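You operate a simulated robot arm through the tools that you are given. There is no shell and no other tool.

You are at the controls of a simulated robot arm. One attempt, no reset.

JOB
Press the white bush from the mat into the tube in two goes.
Fine: first on stop 1, then flush on stop 3; slide out, lever up.

The check looks at the end state, three seconds after you hand in, the way a careful person would. Anything else that was tipped, shoved, dropped, spilled or broken makes it a failure.

ROBOT AND FRAMES
A 6-joint arm with a two-finger parallel gripper, fixed in place. Base frame: the origin is on the floor under the middle of its stand, x ahead of it, y to its left, z up. Readings come in m, degrees, newtons and seconds.
With the tool pointing down near the work surface it reaches from about 0.42 to 0.86 m from the base axis. Its first joint turns from -115.0 to 115.0 degrees. Payload 4.2 kg.
Tool frame: the origin (TCP) lies between the finger pads and is the grasp point; the fingertips stand 0.023 m ahead of it; z points along the fingers, y is the line along which they close. The gripper opens to 0.094 m. The fingers are 0.038 m wide and 0.01 m thick; the gripper's body (0.054 by 0.096 m) begins 0.039 m behind the TCP.
Orientation is that of the tool frame in the base frame, as [roll, pitch, yaw] about the fixed x, y, z axes, in that order (R = Rz(yaw) Ry(pitch) Rx(roll)). With the fingers straight down and closing along the base's y, the tool's x points along the base's -x, its y along +y and its z along -z.

CONTROLS
- The arm moves only by the tool send_rows. Its argument "plan" is a list of rows, each a list of 7 numbers: the turn, a rotation vector about the base's x, y, z in rad, then the shift along the base's x, y, z in cm, then the closure, from 0 (fully open) to 1 (shut). In form: [[rx, ry, rz, dx, dy, dz, hand], ...]. A call has 1 to 20 rows; each row shifts and turns the commanded pose from where the row before left it. Each row takes 0.2 s and may step no farther than 0.05 m and 8.6 degrees from the row before; otherwise, or with a gripper value out of range, the whole call is refused. Where a pose cannot be reached the arm comes as near as it can. A force on the tool above 80 N (or 10 N above the force at the start of the call, whichever is more), or a blocked arm, ends the call early, and 0.2 s more pass. The fingers move at their own pace (about 0.108 m/s each) and stop on an object; they squeeze with about 39 N. The grip force told is the motor's: it shows also when the fingers shut on nothing. Time passes only in rows, and 0.2 s behind the last, so rows that do not move let the fingers close. It gives the time, the measured TCP pose, the force on the tool (base axes), the opening and the grip force at its end, in the units of the frame above (readings bear some noise), with the torque about the TCP (base axes, N m) and any sound that the robot's microphone picked up.
- Cameras (640 x 400 px; columns grow to the right, rows downward): "scene" is fixed at [0.0498, 0.6497, 1.5119]; the picture's right is [-0.57, -0.82, 0.00], its down [-0.32, 0.22, -0.92] and it looks along [0.76, -0.52, -0.39] (base axes); focal length 334 px, centre (320, 200). "wrist" rides on the gripper at [0.086, 0.016, -0.074] in the tool frame; the picture's right is [-0.18, 0.98, 0.00], its down [-0.58, -0.11, -0.81] and it looks along [-0.79, -0.15, 0.59] (tool axes); focal length 243 px, centre (320, 200). There is no depth. A picture from a camera that has moved, and an enlarged one, comes with that camera's place and axes in the base frame and with its lens.
- snapshot(camera): a new picture of that camera. The clock stands still meanwhile.
- move_column(by): slides the trunk up (or, below 0, down) by that many m; the arm rides with it, the base frame stays. It gives what a move gives, with no picture.
- zoom(camera, box): a new picture of the part [left, top, right, bottom] of that camera's present view, enlarged. The clock stands still meanwhile.
- close_job(): hands the job in; it is judged then, once.

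Nothing tells you positions but the pictures and the camera data. Unless the task says otherwise, let go and move clear before handing in.

The tools are called as a command line: name --pt "numbers of a row" for each row, then --argument value for the rest, lists and objects as JSON in quotes. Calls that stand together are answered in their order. send_rows: Moves the arm, as the interface text tells. Its arguments: {"type":"object","properties":{"plan":{"type":"array","items":{"type":"array","items":{"type":"number"}}}},"required":["plan"]} The other tools are called the same way: move_column (by) moves the trunk up or down; snapshot (camera) takes a picture; zoom (camera, box) takes an enlarged picture of a part of a camera's view; close_job () hands the job in.

At the start:

```text
clock: 0.0
tool_pos: [0.3624, 0.2073, 1.4185]
orientation: [-180.0, -0.1, -180.0]
force: [-0.8, 0.9, 0.1]
torque: [-0.01, -0.02, -0.02]
width: 0.0939
grip_force: 0.0
trunk travel left (down, up): [-0.85, 0.14]
```

scene: 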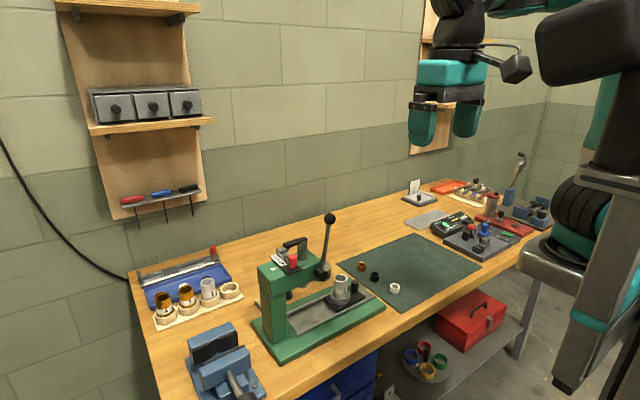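
wrist: 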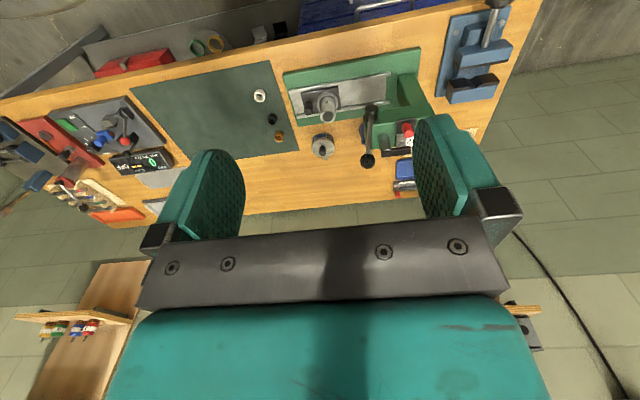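

I see a workbench with a green press (lever, slide with a tube), a green mat with a white bush and two other bushes. I'll take enlarged pictures first to understand the press.

zoom --camera "scene" --box '[240, 200, 400, 360]'

zoom --camera "scene" --box '[260, 235, 340, 285]'

zoom --camera "scene" --box '[320, 240, 420, 310]'

zoom --camera "wrist" --box '[230, 40, 450, 200]'

```text
2.50 times, centred on (320, 280) of scene
camera zoom: at [0.0498, 0.6497, 1.5119], right [-0.57, -0.82, 0.0], down [-0.32, 0.22, -0.92], along [0.76, -0.52, -0.39], focal length 836 px, centre (320, 0)
```

zoom: 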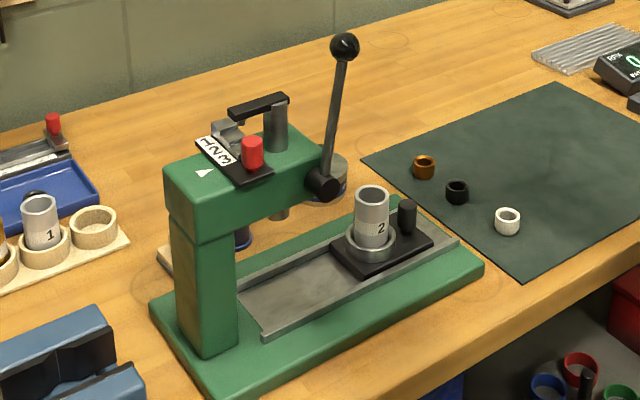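

```text
8.00 times, centred on (300, 260) of scene
camera zoom: at [0.0498, 0.6497, 1.5119], right [-0.57, -0.82, 0.0], down [-0.32, 0.22, -0.92], along [0.76, -0.52, -0.39], focal length 2676 px, centre (480, -280)
```

zoom: 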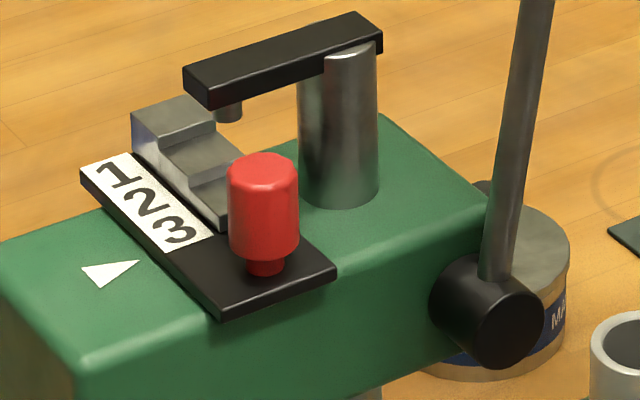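

```text
5.71 times, centred on (370, 275) of scene
camera zoom: at [0.0498, 0.6497, 1.5119], right [-0.57, -0.82, 0.0], down [-0.32, 0.22, -0.92], along [0.76, -0.52, -0.39], focal length 1911 px, centre (34, -229)
```

zoom: 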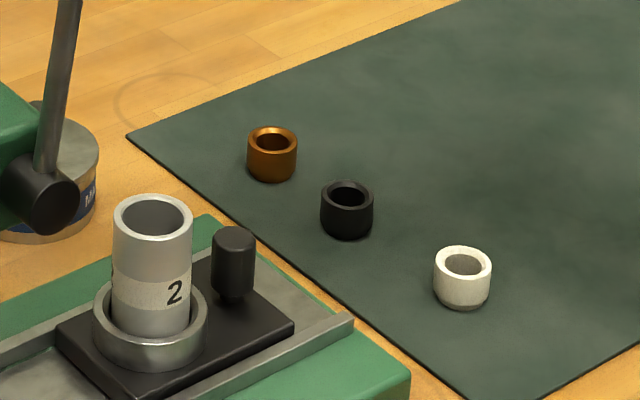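

```text
2.50 times, centred on (340, 120) of wrist
camera zoom: at [0.2758, 0.2227, 1.4923], right [0.18, 0.98, 0.0], down [0.58, -0.11, 0.81], along [0.79, -0.15, -0.59], focal length 606 px, centre (270, 400)
```

zoom: 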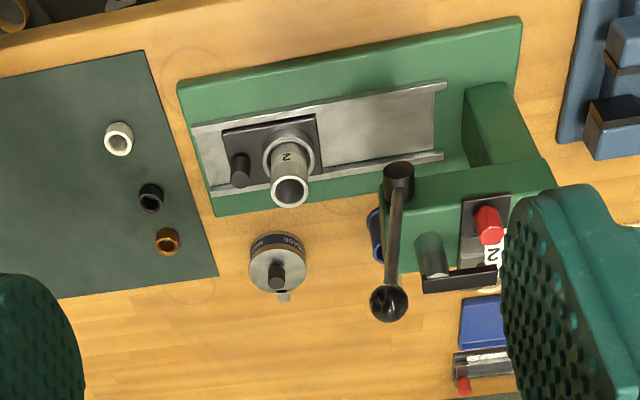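

The white bush seems to be near (0.61, -0.01, 0.855), and the tube near (0.638, 0.175) with its top at about z 0.966. The press head is to the left with its lever up. I'll lower the trunk a bit to get a closer wrist view.

move_column --by -0.2

snapshot --camera "wrist"

zoom --camera "wrist" --box '[200, 20, 440, 170]'

```text
clock: 2.2
tool_pos: [0.3617, 0.207, 1.2179]
orientation: [180.0, 0.0, -179.9]
force: [-0.5, -0.6, 0.4]
torque: [0.03, 0.01, -0.02]
width: 0.0942
grip_force: 0.1
trunk travel left (down, up): [-0.65, 0.34]
```

```text
taken
camera wrist: at [0.2758, 0.2227, 1.2923], right [0.18, 0.98, 0.0], down [0.58, -0.11, 0.81], along [0.79, -0.15, -0.59], focal length 243 px, centre (320, 200)
```

wrist: 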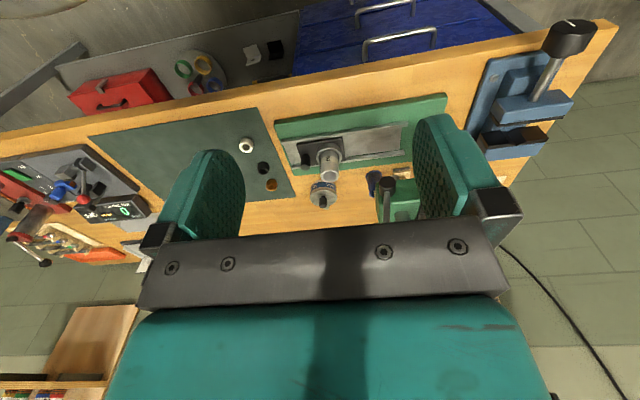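

```text
2.67 times, centred on (320, 95) of wrist
camera zoom: at [0.2758, 0.2227, 1.2923], right [0.18, 0.98, 0.0], down [0.58, -0.11, 0.81], along [0.79, -0.15, -0.59], focal length 647 px, centre (320, 480)
```

zoom: 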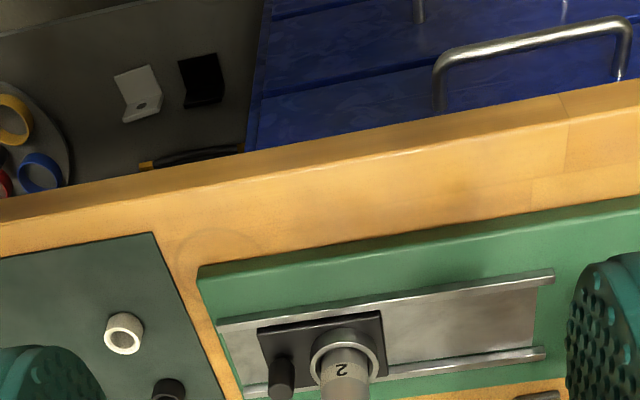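

The trunk is down 0.2 m and the view is clear. Next I'll move toward the press head to look closely at the stop plate and lever.

send_rows --pt "0 0 0 2.6 3.6 -0.5 0" --pt "0 0 0 2.6 3.6 -0.5 0" --pt "0 0 0 2.6 3.6 -0.5 0" --pt "0 0 0 2.6 3.6 -0.5 0" --pt "0 0 0 0 0 0 0"

snapshot --camera "wrist"

snapshot --camera "scene"

```text
clock: 3.4
tool_pos: [0.4664, 0.3497, 1.1978]
orientation: [180.0, 0.0, -180.0]
force: [-0.6, -0.6, -0.6]
torque: [0.03, 0.0, -0.01]
width: 0.0938
grip_force: 0.0
trunk travel left (down, up): [-0.65, 0.34]
```

```text
taken
camera wrist: at [0.3809, 0.3667, 1.2709], right [0.18, 0.98, 0.0], down [0.58, -0.11, 0.81], along [0.79, -0.15, -0.59], focal length 243 px, centre (320, 200)
```

wrist: 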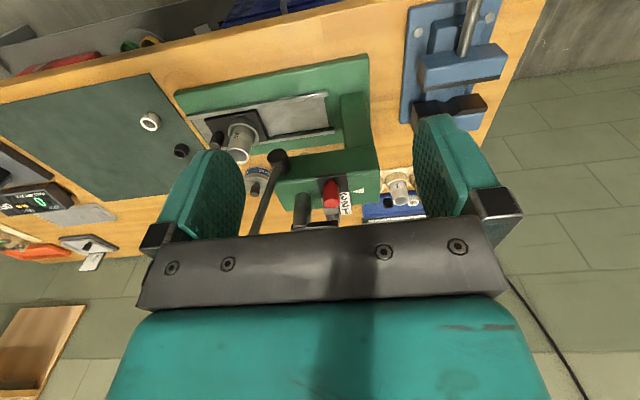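

```text
taken
```

scene: 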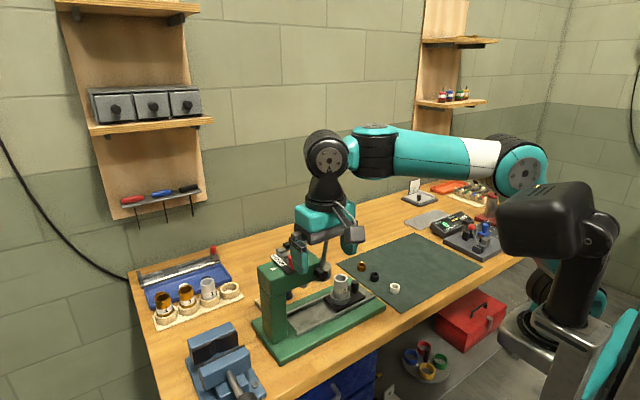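

zoom --camera "wrist" --box '[240, 120, 400, 240]'

zoom --camera "wrist" --box '[120, 50, 400, 225]'

```text
3.33 times, centred on (320, 180) of wrist
camera zoom: at [0.3809, 0.3667, 1.2709], right [0.18, 0.98, 0.0], down [0.58, -0.11, 0.81], along [0.79, -0.15, -0.59], focal length 809 px, centre (320, 267)
```

zoom: 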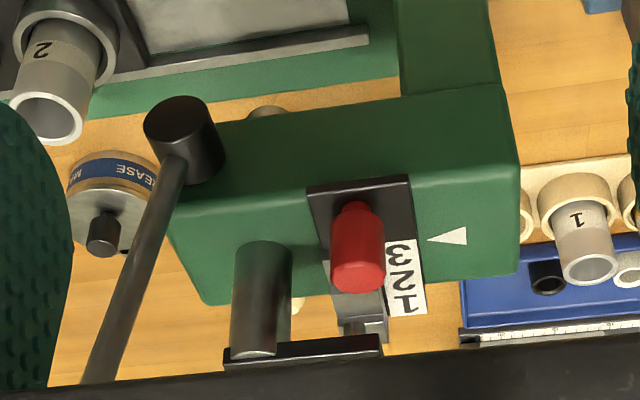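

```text
2.29 times, centred on (260, 138) of wrist
camera zoom: at [0.3809, 0.3667, 1.2709], right [0.18, 0.98, 0.0], down [0.58, -0.11, 0.81], along [0.79, -0.15, -0.59], focal length 555 px, centre (457, 343)
```

zoom: 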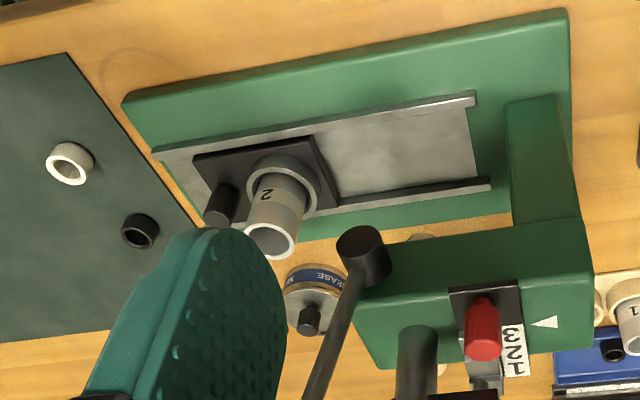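

The stop plate slides across the head, toward or away from me, with a red knob on its near end. The arrow currently points at 3, and the numbers are about 18 mm apart. Next I'll look closely at the white bush on the mat.

send_rows --pt "0 0 0 0 -4.3 0 0" --pt "0 0 0 0 -4.3 0 0" --pt "0 0 0 0 -4.3 0 0" --pt "0 0 0 0.5 -4.3 0 0" --pt "0 0 0 0.5 -4.3 0 0" --pt "0 0 0 0.5 -4.3 0 0" --pt "0 0 0 0.5 -4.3 0 0" --pt "0 0 0 0 0 0 0"

move_column --by -0.22

snapshot --camera "wrist"

snapshot --camera "scene"

```text
clock: 5.2
tool_pos: [0.4866, 0.0505, 1.195]
orientation: [180.0, 0.0, -180.0]
force: [0.6, 0.1, 0.3]
torque: [-0.02, 0.0, -0.01]
width: 0.0941
grip_force: 0.0
trunk travel left (down, up): [-0.65, 0.34]
```

```text
clock: 7.5
tool_pos: [0.4868, 0.0525, 0.9758]
orientation: [-180.0, 0.0, -179.9]
force: [0.0, 1.1, 0.1]
torque: [0.02, 0.0, 0.0]
width: 0.094
grip_force: 0.0
trunk travel left (down, up): [-0.43, 0.56]
```

```text
taken
camera wrist: at [0.4016, 0.0664, 1.0496], right [0.18, 0.98, 0.0], down [0.58, -0.11, 0.81], along [0.79, -0.15, -0.59], focal length 243 px, centre (320, 200)
```

wrist: 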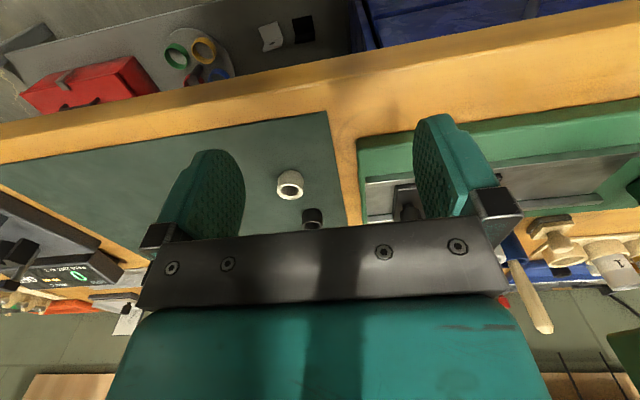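

```text
taken
```

scene: 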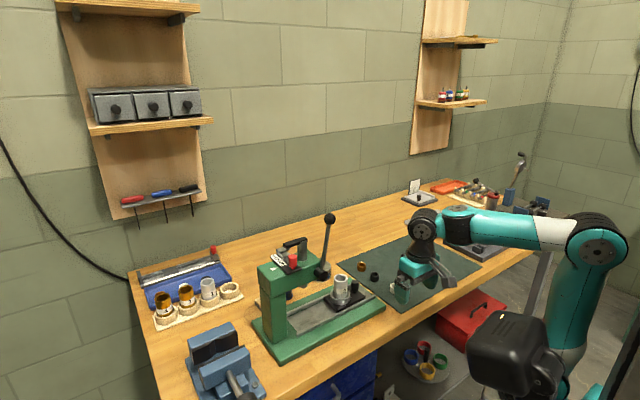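

zoom --camera "wrist" --box '[250, 150, 346, 210]'

zoom --camera "scene" --box '[270, 205, 390, 325]'

```text
6.67 times, centred on (298, 180) of wrist
camera zoom: at [0.4016, 0.0664, 1.0496], right [0.18, 0.98, 0.0], down [0.58, -0.11, 0.81], along [0.79, -0.15, -0.59], focal length 1618 px, centre (467, 333)
```

zoom: 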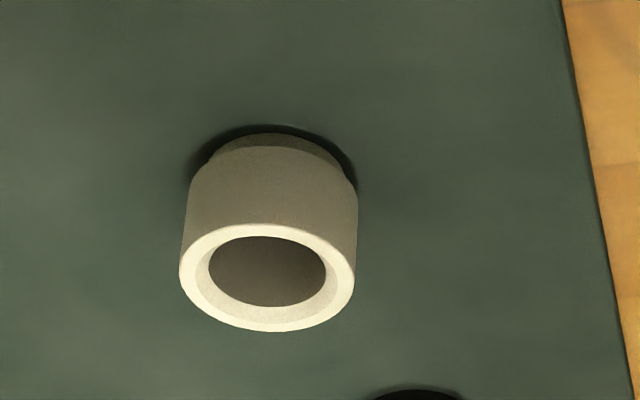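

```text
3.33 times, centred on (330, 265) of scene
camera zoom: at [0.0498, 0.6497, 1.5119], right [-0.57, -0.82, 0.0], down [-0.32, 0.22, -0.92], along [0.76, -0.52, -0.39], focal length 1115 px, centre (287, -17)
```

zoom: 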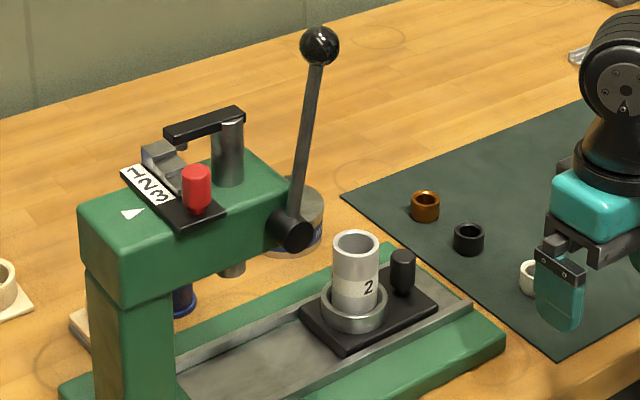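

The white bush stands with its chamfered end down, about 31 mm across and 24 mm high, near (0.615, -0.011). I'll move above it and measure it again from closer in.

send_rows --pt "0 0 0 3.2 -1.6 -1.15 0" --pt "0 0 0 3.2 -1.6 -1.15 0" --pt "0 0 0 3.2 -1.6 -1.15 0" --pt "0 0 0 3.2 -1.6 -1.15 0" --pt "0 0 0 0 0 0 0" --pt "0 0 0 0 0 0 0"

snapshot --camera "wrist"

zoom --camera "wrist" --box '[240, 60, 400, 160]'

```text
clock: 8.9
tool_pos: [0.616, -0.0132, 0.9272]
orientation: [179.9, 0.0, -179.9]
force: [0.3, 0.0, 0.6]
torque: [0.01, 0.0, 0.04]
width: 0.0939
grip_force: 0.2
trunk travel left (down, up): [-0.43, 0.56]
```

```text
taken
camera wrist: at [0.5298, 0.0032, 1.0017], right [0.18, 0.98, 0.0], down [0.58, -0.11, 0.81], along [0.79, -0.15, -0.59], focal length 243 px, centre (320, 200)
```

wrist: 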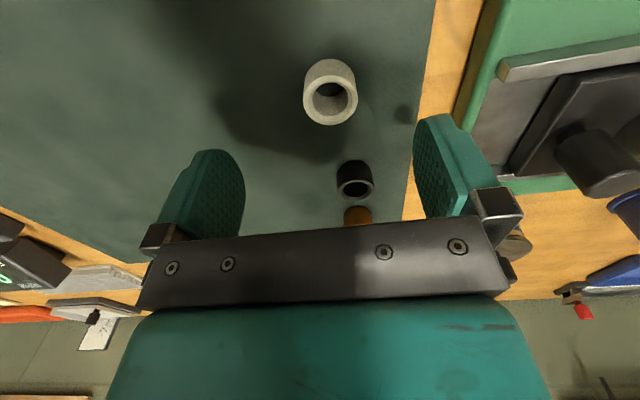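

```text
4.00 times, centred on (320, 110) of wrist
camera zoom: at [0.5298, 0.0032, 1.0017], right [0.18, 0.98, 0.0], down [0.58, -0.11, 0.81], along [0.79, -0.15, -0.59], focal length 970 px, centre (320, 560)
```

zoom: 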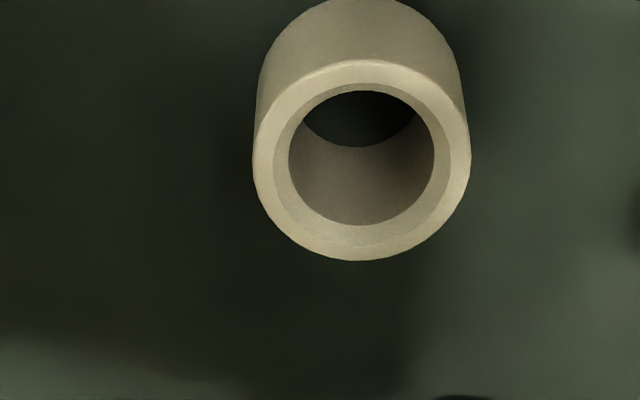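

Combining the wrist views puts the bush at (0.600, -0.004), its top at z 0.885, its diameter 28 mm and the mat at about z 0.862. I'll centre over it and check before going down.

send_rows --pt "0 0 0 -1.54 0.88 0 0" --pt "0 0 0 0 0 -1.0 0" --pt "0 0 0 0 0 0 0"

snapshot --camera "wrist"

zoom --camera "wrist" --box '[240, 70, 400, 170]'

```text
clock: 9.7
tool_pos: [0.5991, -0.0038, 0.918]
orientation: [180.0, 0.0, -180.0]
force: [0.0, -0.1, 0.3]
torque: [-0.03, 0.0, 0.0]
width: 0.0941
grip_force: 0.0
trunk travel left (down, up): [-0.43, 0.56]
```

```text
taken
camera wrist: at [0.5143, 0.0115, 0.9923], right [0.18, 0.98, 0.0], down [0.58, -0.11, 0.81], along [0.79, -0.15, -0.59], focal length 243 px, centre (320, 200)
```

wrist: 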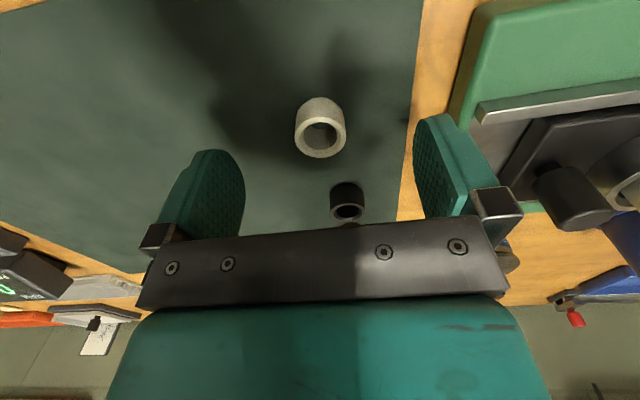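

```text
4.00 times, centred on (320, 120) of wrist
camera zoom: at [0.5143, 0.0115, 0.9923], right [0.18, 0.98, 0.0], down [0.58, -0.11, 0.81], along [0.79, -0.15, -0.59], focal length 970 px, centre (320, 520)
```

zoom: 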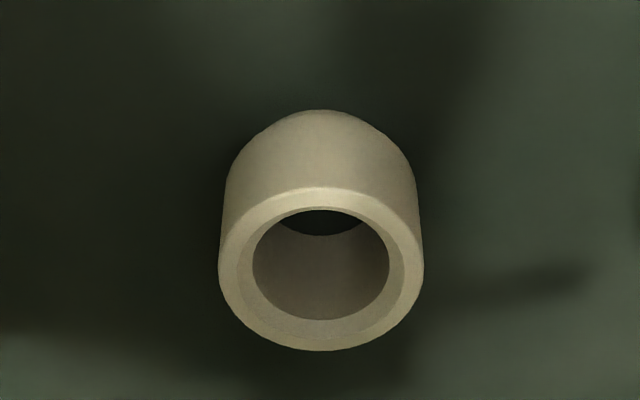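

The bush is centred under the TCP and the two estimates agree. I'll go down until the fingertips are about 8 mm above the mat and close.

send_rows --pt "0 0 0 0 0 -1.3 0" --pt "0 0 0 0 0 -1.2 0" --pt "0 0 0 0 0 0 0" --pt "0 0 0 0 0 0 0.7" --pt "0 0 0 0 0 0 1" --pt "0 0 0 0 0 0 1" --pt "0 0 0 0 0 0 1"

snapshot --camera "wrist"

zoom --camera "wrist" --box '[240, 110, 400, 210]'

```text
clock: 11.3
tool_pos: [0.6015, -0.0046, 0.8949]
orientation: [180.0, 0.0, 179.9]
force: [0.8, 0.1, -1.1]
torque: [0.01, 0.01, -0.04]
width: 0.0271
grip_force: 38.8
trunk travel left (down, up): [-0.43, 0.56]
```

```text
taken
camera wrist: at [0.5143, 0.0109, 0.9675], right [0.18, 0.98, 0.0], down [0.58, -0.11, 0.81], along [0.79, -0.15, -0.59], focal length 243 px, centre (320, 200)
```

wrist: 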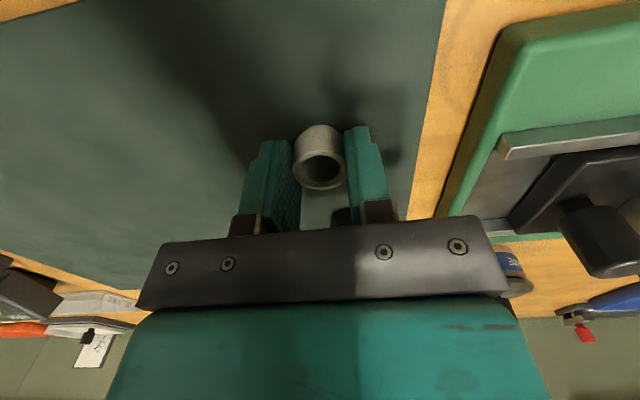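

```text
4.00 times, centred on (320, 160) of wrist
camera zoom: at [0.5143, 0.0109, 0.9675], right [0.18, 0.98, 0.0], down [0.58, -0.11, 0.81], along [0.79, -0.15, -0.59], focal length 970 px, centre (320, 360)
```

zoom: 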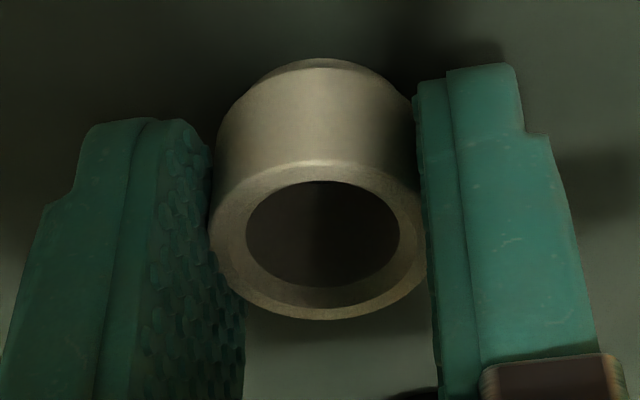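

The bush is gripped at 27 mm width with 39 N of grip force. I'll lift it, then turn the gripper 90° so the camera looks toward the press and the lever side stays clear.

send_rows --pt "0 0 0 0 0 2 1" --pt "0 0 0 0 0 4 1" --pt "0 0 0 0 0 4 1" --pt "0 0 0 0 0 4 1" --pt "0 0 0.1428 0 0 0 1" --pt "0 0 0.1428 0 0 0 1" --pt "0 0 0.1428 0 0 0 1" --pt "0 0 0.1428 0 0 0 1" --pt "0 0 0.1428 0 0 0 1" --pt "0 0 0.1428 0 0 0 1" --pt "0 0 0.1428 0 0 0 1" --pt "0 0 0.1428 0 0 0 1" --pt "0 0 0.1428 0 0 0 1" --pt "0 0 0.1428 0 0 0 1" --pt "0 0 0.1428 0 0 0 1" --pt "0 0 0 0 0 0 1"

snapshot --camera "wrist"

snapshot --camera "scene"

```text
clock: 14.7
tool_pos: [0.6016, -0.0047, 1.0347]
orientation: [-179.9, 0.0, -89.9]
force: [0.1, -0.2, 0.1]
torque: [-0.05, 0.0, -0.02]
width: 0.0263
grip_force: 38.5
trunk travel left (down, up): [-0.43, 0.56]
```

```text
taken
camera wrist: at [0.5855, -0.0914, 1.1086], right [-0.98, 0.18, 0.0], down [0.11, 0.58, 0.81], along [0.15, 0.79, -0.59], focal length 243 px, centre (320, 200)
```

wrist: 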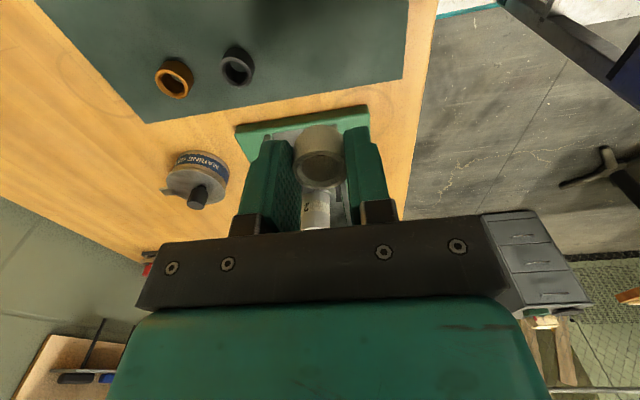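

```text
taken
```

scene: 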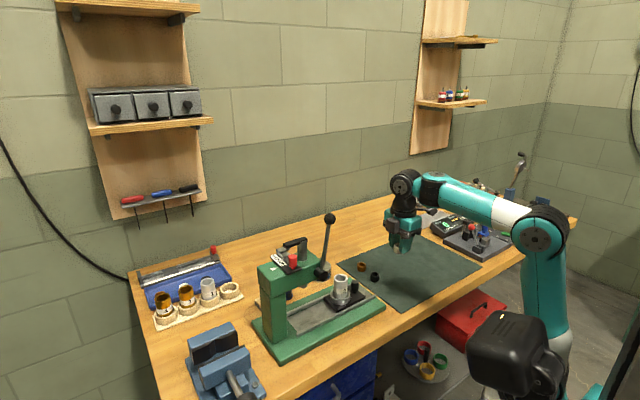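

The bush is held securely, with the camera now facing the press. I'll move to just short of the tube, well above it, to measure the tube mouth.

send_rows --pt "0 0 0 0 0 2.75 1" --pt "0 0 0 0 0 2.75 1" --pt "0 0 0 0.8 3.9 0 1" --pt "0 0 0 0.8 3.9 0 1" --pt "0 0 0 0.8 3.9 0 1" --pt "0 0 0 0.8 3.9 0 1" --pt "0 0 0 0 0 0 1"

snapshot --camera "wrist"

zoom --camera "wrist" --box '[200, 20, 440, 170]'

zoom --camera "scene" --box '[250, 160, 410, 320]'

```text
clock: 16.3
tool_pos: [0.6306, 0.1513, 1.0881]
orientation: [-179.9, 0.0, -90.1]
force: [0.1, 0.6, 0.2]
torque: [0.0, -0.03, 0.01]
width: 0.0265
grip_force: 38.7
trunk travel left (down, up): [-0.43, 0.56]
```

```text
taken
camera wrist: at [0.6145, 0.0647, 1.1609], right [-0.98, 0.18, 0.0], down [0.11, 0.58, 0.81], along [0.15, 0.79, -0.59], focal length 243 px, centre (320, 200)
```

wrist: 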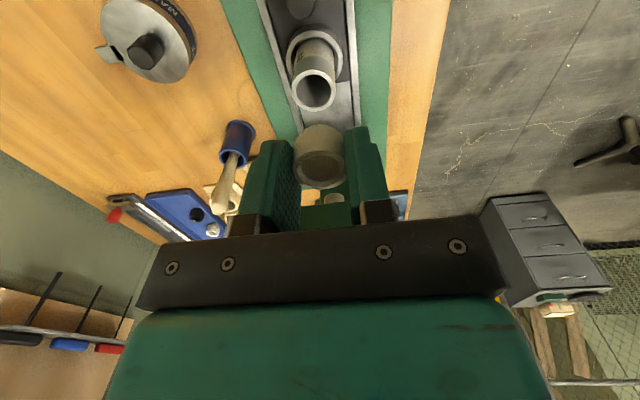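

```text
2.67 times, centred on (320, 95) of wrist
camera zoom: at [0.6145, 0.0647, 1.1609], right [-0.98, 0.18, 0.0], down [0.11, 0.58, 0.81], along [0.15, 0.79, -0.59], focal length 647 px, centre (320, 480)
```

zoom: 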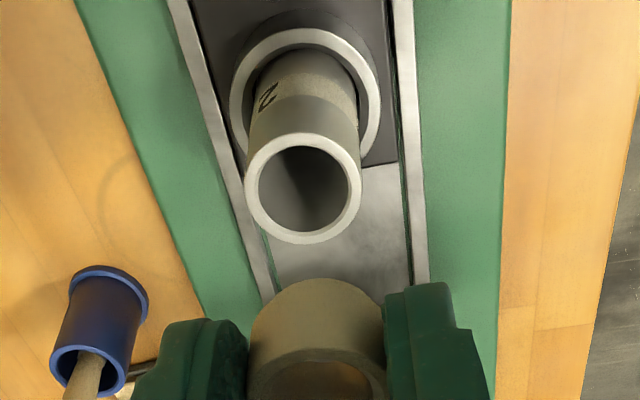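

```text
2.50 times, centred on (330, 240) of scene
camera zoom: at [0.0498, 0.6497, 1.5119], right [-0.57, -0.82, 0.0], down [-0.32, 0.22, -0.92], along [0.76, -0.52, -0.39], focal length 836 px, centre (295, 100)
```

zoom: 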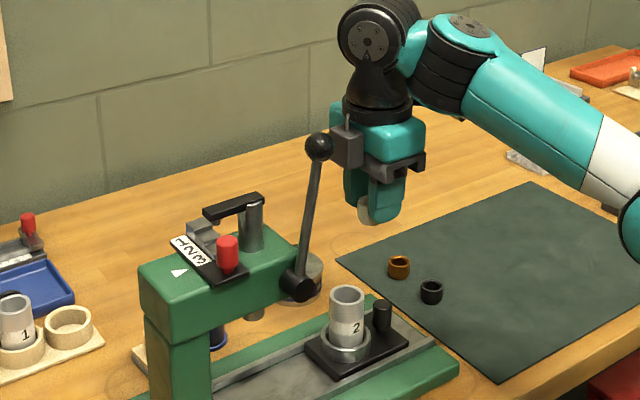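

The tube mouth is near (0.642, 0.175, 0.959). Before going in, I'll check the clearance between the gripper and the lever.

zoom --camera "scene" --box '[310, 150, 390, 230]'

```text
5.00 times, centred on (350, 190) of scene
camera zoom: at [0.0498, 0.6497, 1.5119], right [-0.57, -0.82, 0.0], down [-0.32, 0.22, -0.92], along [0.76, -0.52, -0.39], focal length 1672 px, centre (170, 250)
```

zoom: 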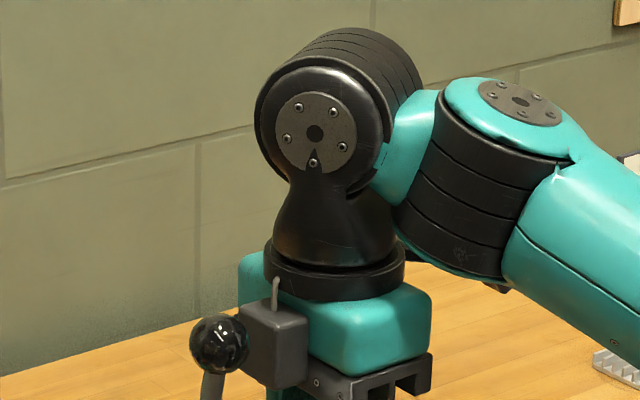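

A small box sits on the gripper's +y side, but it stays about 3 cm clear of the lever and head at the tube position. I'll move over the tube at a safe height and measure again.

send_rows --pt "0 0 0 1.1 2.4 0 1" --pt "0 0 0 0 0 -2.5 1" --pt "0 0 0 0 0 -2.5 1" --pt "0 0 0 0 0 0 1" --pt "0 0 0 0 0 0 1"

snapshot --camera "wrist"

zoom --camera "wrist" --box '[240, 70, 400, 190]'

zoom --camera "scene" --box '[270, 170, 400, 300]'

```text
clock: 17.5
tool_pos: [0.6432, 0.1773, 1.0395]
orientation: [180.0, 0.1, -90.0]
force: [0.1, 0.6, -0.1]
torque: [-0.01, -0.01, 0.01]
width: 0.0267
grip_force: 38.8
trunk travel left (down, up): [-0.43, 0.56]
```

```text
taken
camera wrist: at [0.6277, 0.0904, 1.113], right [-0.98, 0.18, 0.0], down [0.11, 0.58, 0.81], along [0.15, 0.79, -0.59], focal length 243 px, centre (320, 200)
```

wrist: 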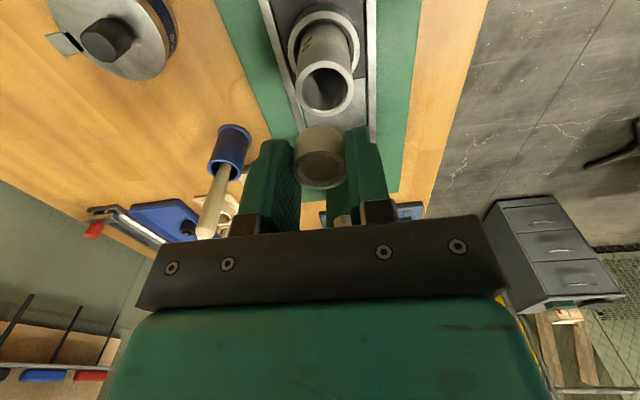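

```text
3.33 times, centred on (320, 130) of wrist
camera zoom: at [0.6277, 0.0904, 1.113], right [-0.98, 0.18, 0.0], down [0.11, 0.58, 0.81], along [0.15, 0.79, -0.59], focal length 809 px, centre (320, 433)
```

zoom: 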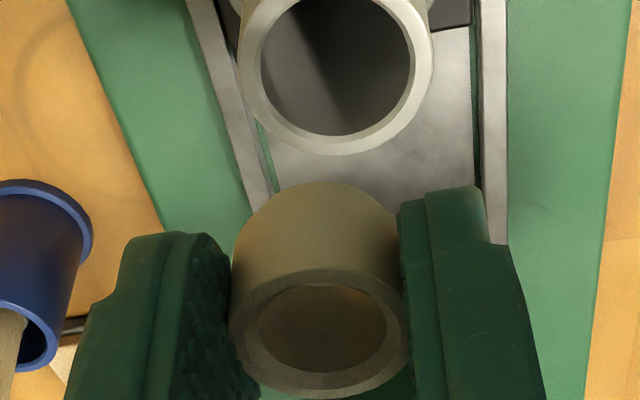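

```text
3.08 times, centred on (335, 235) of scene
camera zoom: at [0.0498, 0.6497, 1.5119], right [-0.57, -0.82, 0.0], down [-0.32, 0.22, -0.92], along [0.76, -0.52, -0.39], focal length 1029 px, centre (274, 92)
```

zoom: 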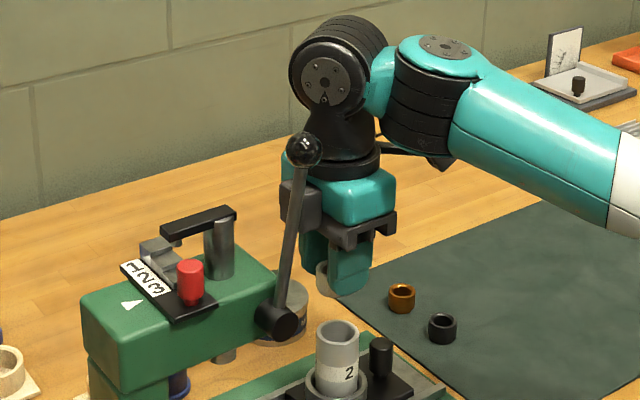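

I'm above the tube and the estimate is a few mm off. I'll compare the bush and the tube mouth in the scene view at higher zoom.

zoom --camera "scene" --box '[320, 235, 370, 295]'

zoom --camera "wrist" --box '[270, 0, 390, 120]'

```text
6.67 times, centred on (345, 265) of scene
camera zoom: at [0.0498, 0.6497, 1.5119], right [-0.57, -0.82, 0.0], down [-0.32, 0.22, -0.92], along [0.76, -0.52, -0.39], focal length 2230 px, centre (153, -233)
```

zoom: 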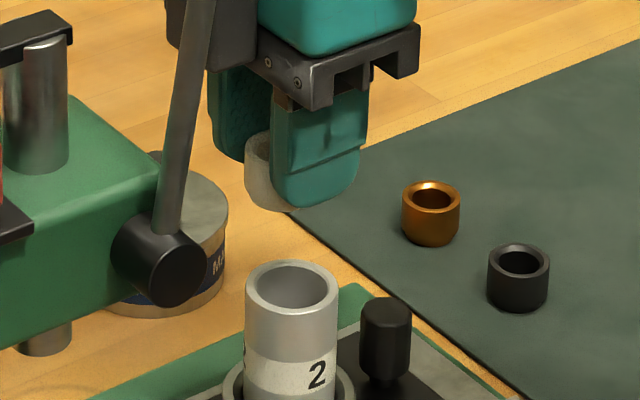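

```text
3.33 times, centred on (330, 60) of wrist
camera zoom: at [0.6277, 0.0904, 1.113], right [-0.98, 0.18, 0.0], down [0.11, 0.58, 0.81], along [0.15, 0.79, -0.59], focal length 809 px, centre (287, 667)
```

zoom: 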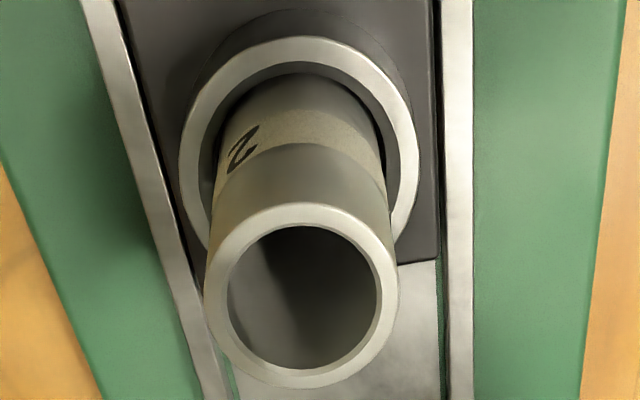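

Both views agree: the tube is at about (0.640, 0.1735, 0.961), so I need to shift about -3.4 mm in x and -3 mm in y. I'll correct that and lower to about 1 cm above the rim.

send_rows --pt "0 0 0 -0.34 -0.3 0 1" --pt "0 0 0 0 0 -2.0 1" --pt "0 0 0 0 0 -1.5 1" --pt "0 0 0 0 0 0 1" --pt "0 0 0 0 0 0 1"

zoom --camera "wrist" --box '[240, 70, 400, 190]'

zoom --camera "scene" --box '[320, 235, 370, 295]'

```text
clock: 18.7
tool_pos: [0.639, 0.1736, 1.0048]
orientation: [180.0, 0.0, -90.0]
force: [0.2, -0.1, -0.6]
torque: [0.0, 0.0, 0.01]
width: 0.0265
grip_force: 38.7
trunk travel left (down, up): [-0.43, 0.56]
```

```text
3.33 times, centred on (320, 130) of wrist
camera zoom: at [0.6235, 0.0856, 1.0784], right [-0.98, 0.18, 0.0], down [0.11, 0.58, 0.81], along [0.15, 0.79, -0.59], focal length 809 px, centre (320, 433)
```

zoom: 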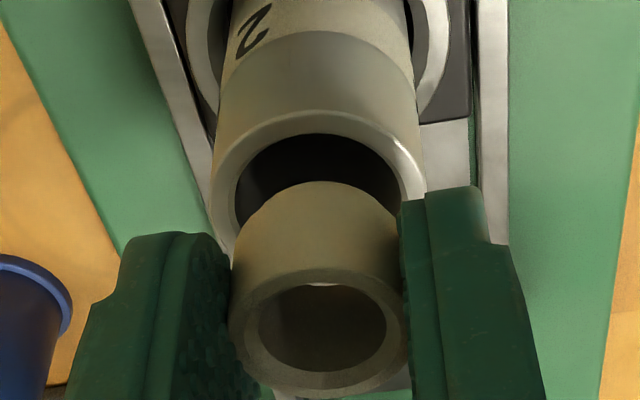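

```text
6.67 times, centred on (345, 265) of scene
camera zoom: at [0.0498, 0.6497, 1.5119], right [-0.57, -0.82, 0.0], down [-0.32, 0.22, -0.92], along [0.76, -0.52, -0.39], focal length 2230 px, centre (153, -233)
```

zoom: 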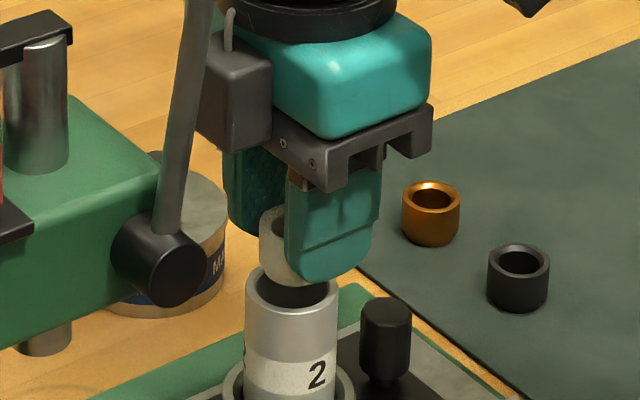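

Sideways alignment is good, and the tube centre looks about 3 mm further ahead (+y). I'll correct that and lower to about 4 mm above the rim to recheck.

send_rows --pt "0 0 0 0.06 0.28 0 1" --pt "0 0 0 0 0 -0.7 1" --pt "0 0 0 0 0 0 1" --pt "0 0 0 0 0 0 1"

zoom --camera "wrist" --box '[240, 70, 400, 190]'

zoom --camera "scene" --box '[320, 235, 370, 295]'

```text
clock: 19.7
tool_pos: [0.641, 0.1761, 0.9978]
orientation: [-179.9, 0.0, -90.1]
force: [-1.1, -0.3, 0.1]
torque: [0.02, -0.01, -0.02]
width: 0.0268
grip_force: 39.0
trunk travel left (down, up): [-0.43, 0.56]
```

```text
3.33 times, centred on (320, 130) of wrist
camera zoom: at [0.6249, 0.0883, 1.0711], right [-0.98, 0.18, 0.0], down [0.11, 0.58, 0.81], along [0.15, 0.79, -0.59], focal length 809 px, centre (320, 433)
```

zoom: 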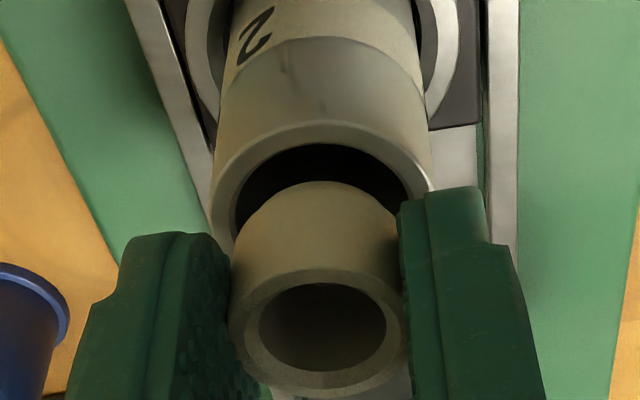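

```text
6.67 times, centred on (345, 265) of scene
camera zoom: at [0.0498, 0.6497, 1.5119], right [-0.57, -0.82, 0.0], down [-0.32, 0.22, -0.92], along [0.76, -0.52, -0.39], focal length 2230 px, centre (153, -233)
```

zoom: 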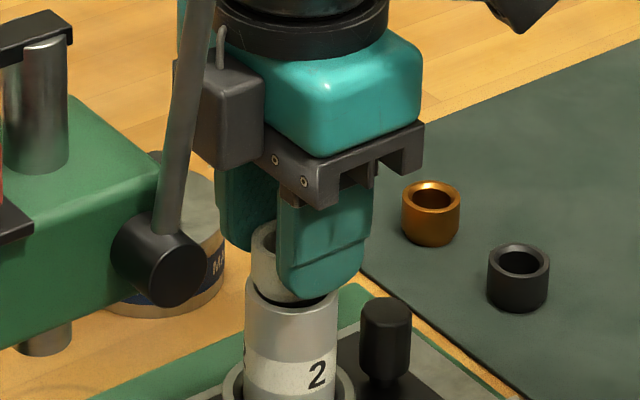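

The wrist view says the bush is nearly aligned, but the scene view suggests a small offset. I'll zoom in further on both to settle it.

zoom --camera "scene" --box '[331, 262, 351, 282]'

zoom --camera "wrist" --box '[285, 85, 355, 155]'

```text
16.00 times, centred on (341, 272) of scene
camera zoom: at [0.0498, 0.6497, 1.5119], right [-0.57, -0.82, 0.0], down [-0.32, 0.22, -0.92], along [0.76, -0.52, -0.39], focal length 5352 px, centre (-16, -952)
```

zoom: 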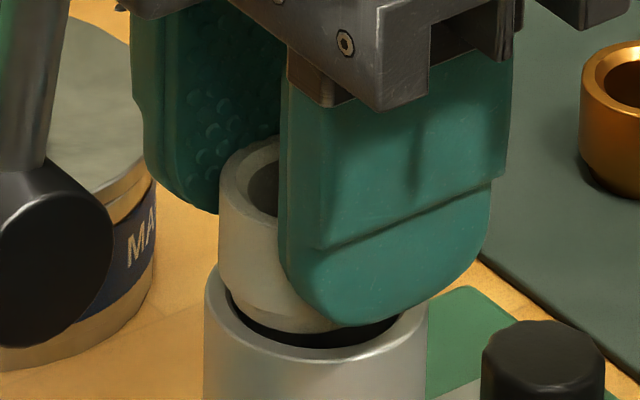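

```text
5.71 times, centred on (320, 120) of wrist
camera zoom: at [0.6249, 0.0883, 1.0711], right [-0.98, 0.18, 0.0], down [0.11, 0.58, 0.81], along [0.15, 0.79, -0.59], focal length 1386 px, centre (320, 657)
```

zoom: 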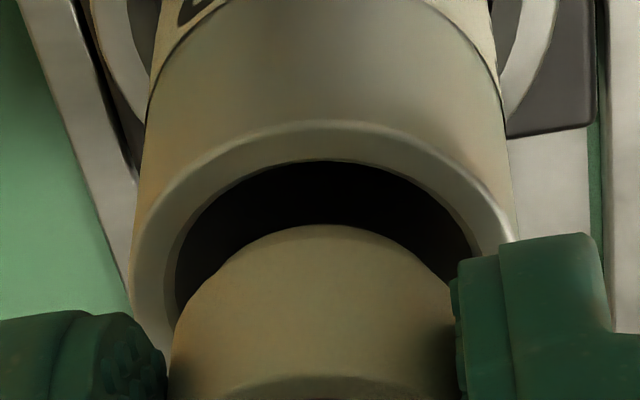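

The views agree if the rim is at z ≈ 0.966: the bush is about 2.8 mm too far in +y and 0.8 mm in +x. I'll raise slightly, correct, and look again.

send_rows --pt "0 0 0 0 0 0.4 1" --pt "0 0 0 -0.08 -0.27 0 1" --pt "0 0 0 0 0 0 1" --pt "0 0 0 0 0 0 1"

zoom --camera "scene" --box '[331, 262, 351, 282]'

zoom --camera "wrist" --box '[285, 85, 355, 155]'

```text
clock: 20.7
tool_pos: [0.6395, 0.1743, 1.0018]
orientation: [-180.0, 0.0, -90.0]
force: [-0.1, 0.3, 0.5]
torque: [-0.01, -0.01, 0.01]
width: 0.0265
grip_force: 39.2
trunk travel left (down, up): [-0.43, 0.56]
```

```text
16.00 times, centred on (341, 272) of scene
camera zoom: at [0.0498, 0.6497, 1.5119], right [-0.57, -0.82, 0.0], down [-0.32, 0.22, -0.92], along [0.76, -0.52, -0.39], focal length 5352 px, centre (-16, -952)
```

zoom: 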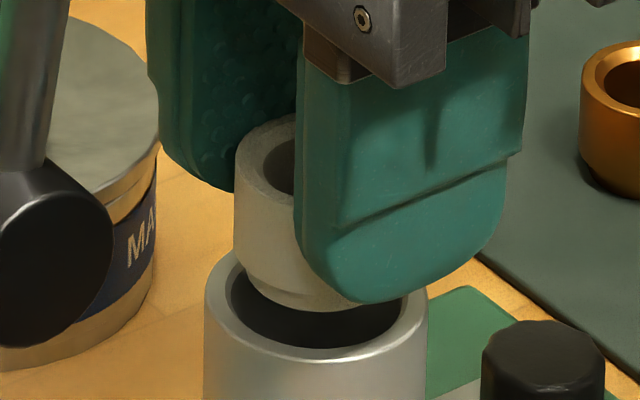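

```text
5.71 times, centred on (320, 120) of wrist
camera zoom: at [0.6236, 0.0861, 1.0754], right [-0.98, 0.18, 0.0], down [0.11, 0.58, 0.81], along [0.15, 0.79, -0.59], focal length 1386 px, centre (320, 657)
```

zoom: 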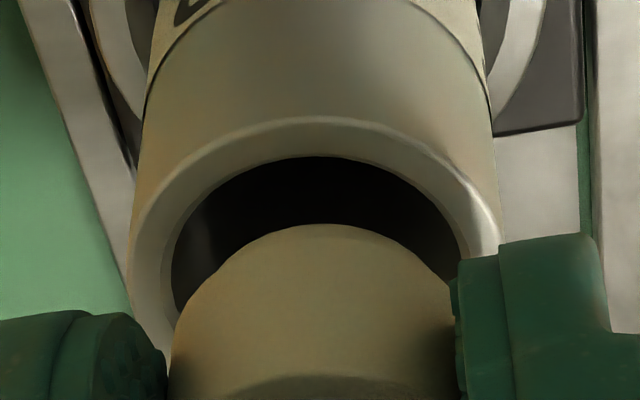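

The bush is now centred over the tube to within about 0.5 mm, with a gap of about 5 mm. I'll lower in small steps and watch the force.

send_rows --pt "0 0 0 -0.02 0 -0.2 1" --pt "0 0 0 0 0 -0.2 1" --pt "0 0 0 0 0 0 1"

zoom --camera "scene" --box '[331, 262, 351, 282]'

zoom --camera "wrist" --box '[285, 85, 355, 155]'

```text
clock: 21.5
tool_pos: [0.6363, 0.1727, 0.9974]
orientation: [180.0, -0.1, -89.9]
force: [0.3, -0.7, -0.9]
torque: [-0.01, -0.01, -0.01]
width: 0.0264
grip_force: 39.4
trunk travel left (down, up): [-0.43, 0.56]
```

```text
16.00 times, centred on (341, 272) of scene
camera zoom: at [0.0498, 0.6497, 1.5119], right [-0.57, -0.82, 0.0], down [-0.32, 0.22, -0.92], along [0.76, -0.52, -0.39], focal length 5352 px, centre (-16, -952)
```

zoom: 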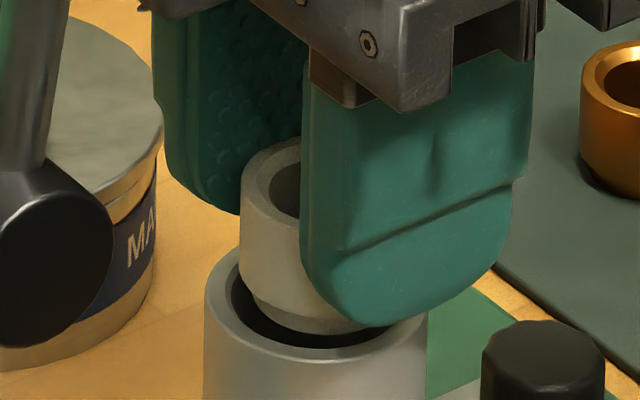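

```text
5.71 times, centred on (320, 120) of wrist
camera zoom: at [0.6229, 0.0853, 1.0709], right [-0.98, 0.18, 0.0], down [0.11, 0.58, 0.81], along [0.15, 0.79, -0.59], focal length 1386 px, centre (320, 657)
```

zoom: 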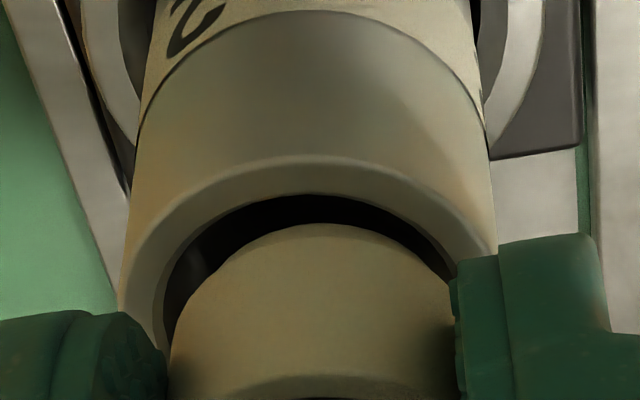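

There is a residual of about 0.6 mm. I'll correct it and keep lowering so the chamfer enters the mouth.

send_rows --pt "0 0 0 0.06 0.02 -0.1 1" --pt "0 0 0 0 0 -0.1 1" --pt "0 0 0 0 0 -0.1 1" --pt "0 0 0 0 0 0 1"

zoom --camera "scene" --box '[331, 262, 351, 282]'

zoom --camera "wrist" --box '[285, 85, 355, 155]'

```text
clock: 22.5
tool_pos: [0.6403, 0.1734, 0.9945]
orientation: [180.0, 0.0, -90.0]
force: [0.2, 0.1, 2.5]
torque: [-0.01, -0.01, -0.01]
width: 0.0265
grip_force: 38.2
trunk travel left (down, up): [-0.43, 0.56]
```

```text
16.00 times, centred on (341, 272) of scene
camera zoom: at [0.0498, 0.6497, 1.5119], right [-0.57, -0.82, 0.0], down [-0.32, 0.22, -0.92], along [0.76, -0.52, -0.39], focal length 5352 px, centre (-16, -952)
```

zoom: 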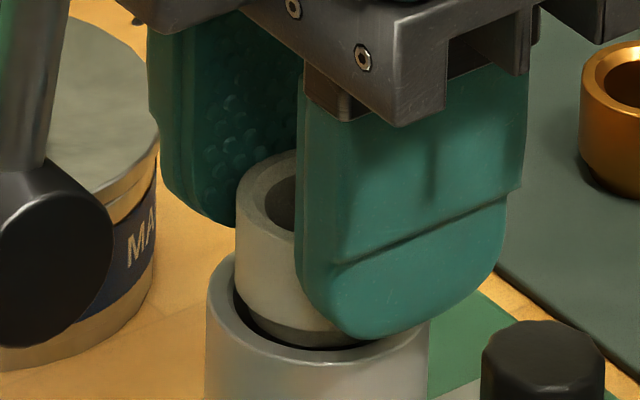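

```text
5.71 times, centred on (320, 120) of wrist
camera zoom: at [0.6237, 0.0857, 1.0681], right [-0.98, 0.18, 0.0], down [0.11, 0.58, 0.81], along [0.15, 0.79, -0.59], focal length 1386 px, centre (320, 657)
```

zoom: 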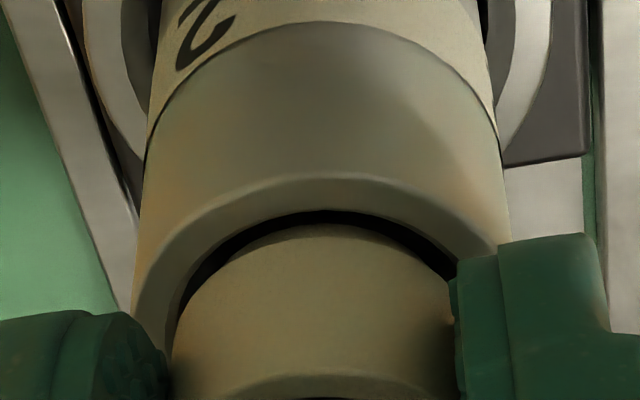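

There is light contact (2.5 N), and the bush is entering the mouth and centring itself. I'll keep going in 1 mm steps.

send_rows --pt "0 0 0 0 0 -0.1 1" --pt "0 0 0 0 0 0 1"

zoom --camera "scene" --box '[331, 262, 351, 282]'

zoom --camera "wrist" --box '[285, 85, 355, 155]'

```text
clock: 23.1
tool_pos: [0.6399, 0.173, 0.993]
orientation: [180.0, 0.1, -90.0]
force: [0.3, -0.7, 7.1]
torque: [0.01, -0.04, 0.02]
width: 0.0261
grip_force: 39.5
trunk travel left (down, up): [-0.43, 0.56]
```

```text
16.00 times, centred on (341, 272) of scene
camera zoom: at [0.0498, 0.6497, 1.5119], right [-0.57, -0.82, 0.0], down [-0.32, 0.22, -0.92], along [0.76, -0.52, -0.39], focal length 5352 px, centre (-16, -952)
```

zoom: 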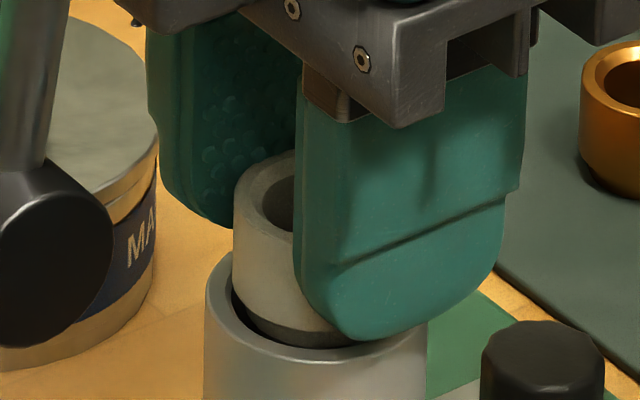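

```text
5.71 times, centred on (320, 120) of wrist
camera zoom: at [0.624, 0.0856, 1.0676], right [-0.98, 0.18, 0.0], down [0.11, 0.58, 0.81], along [0.15, 0.79, -0.59], focal length 1386 px, centre (320, 657)
```

zoom: 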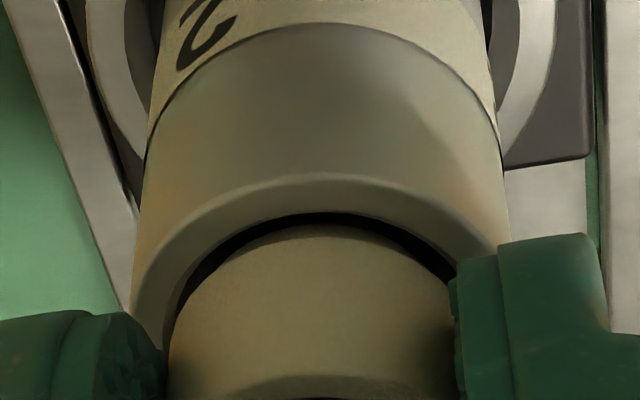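

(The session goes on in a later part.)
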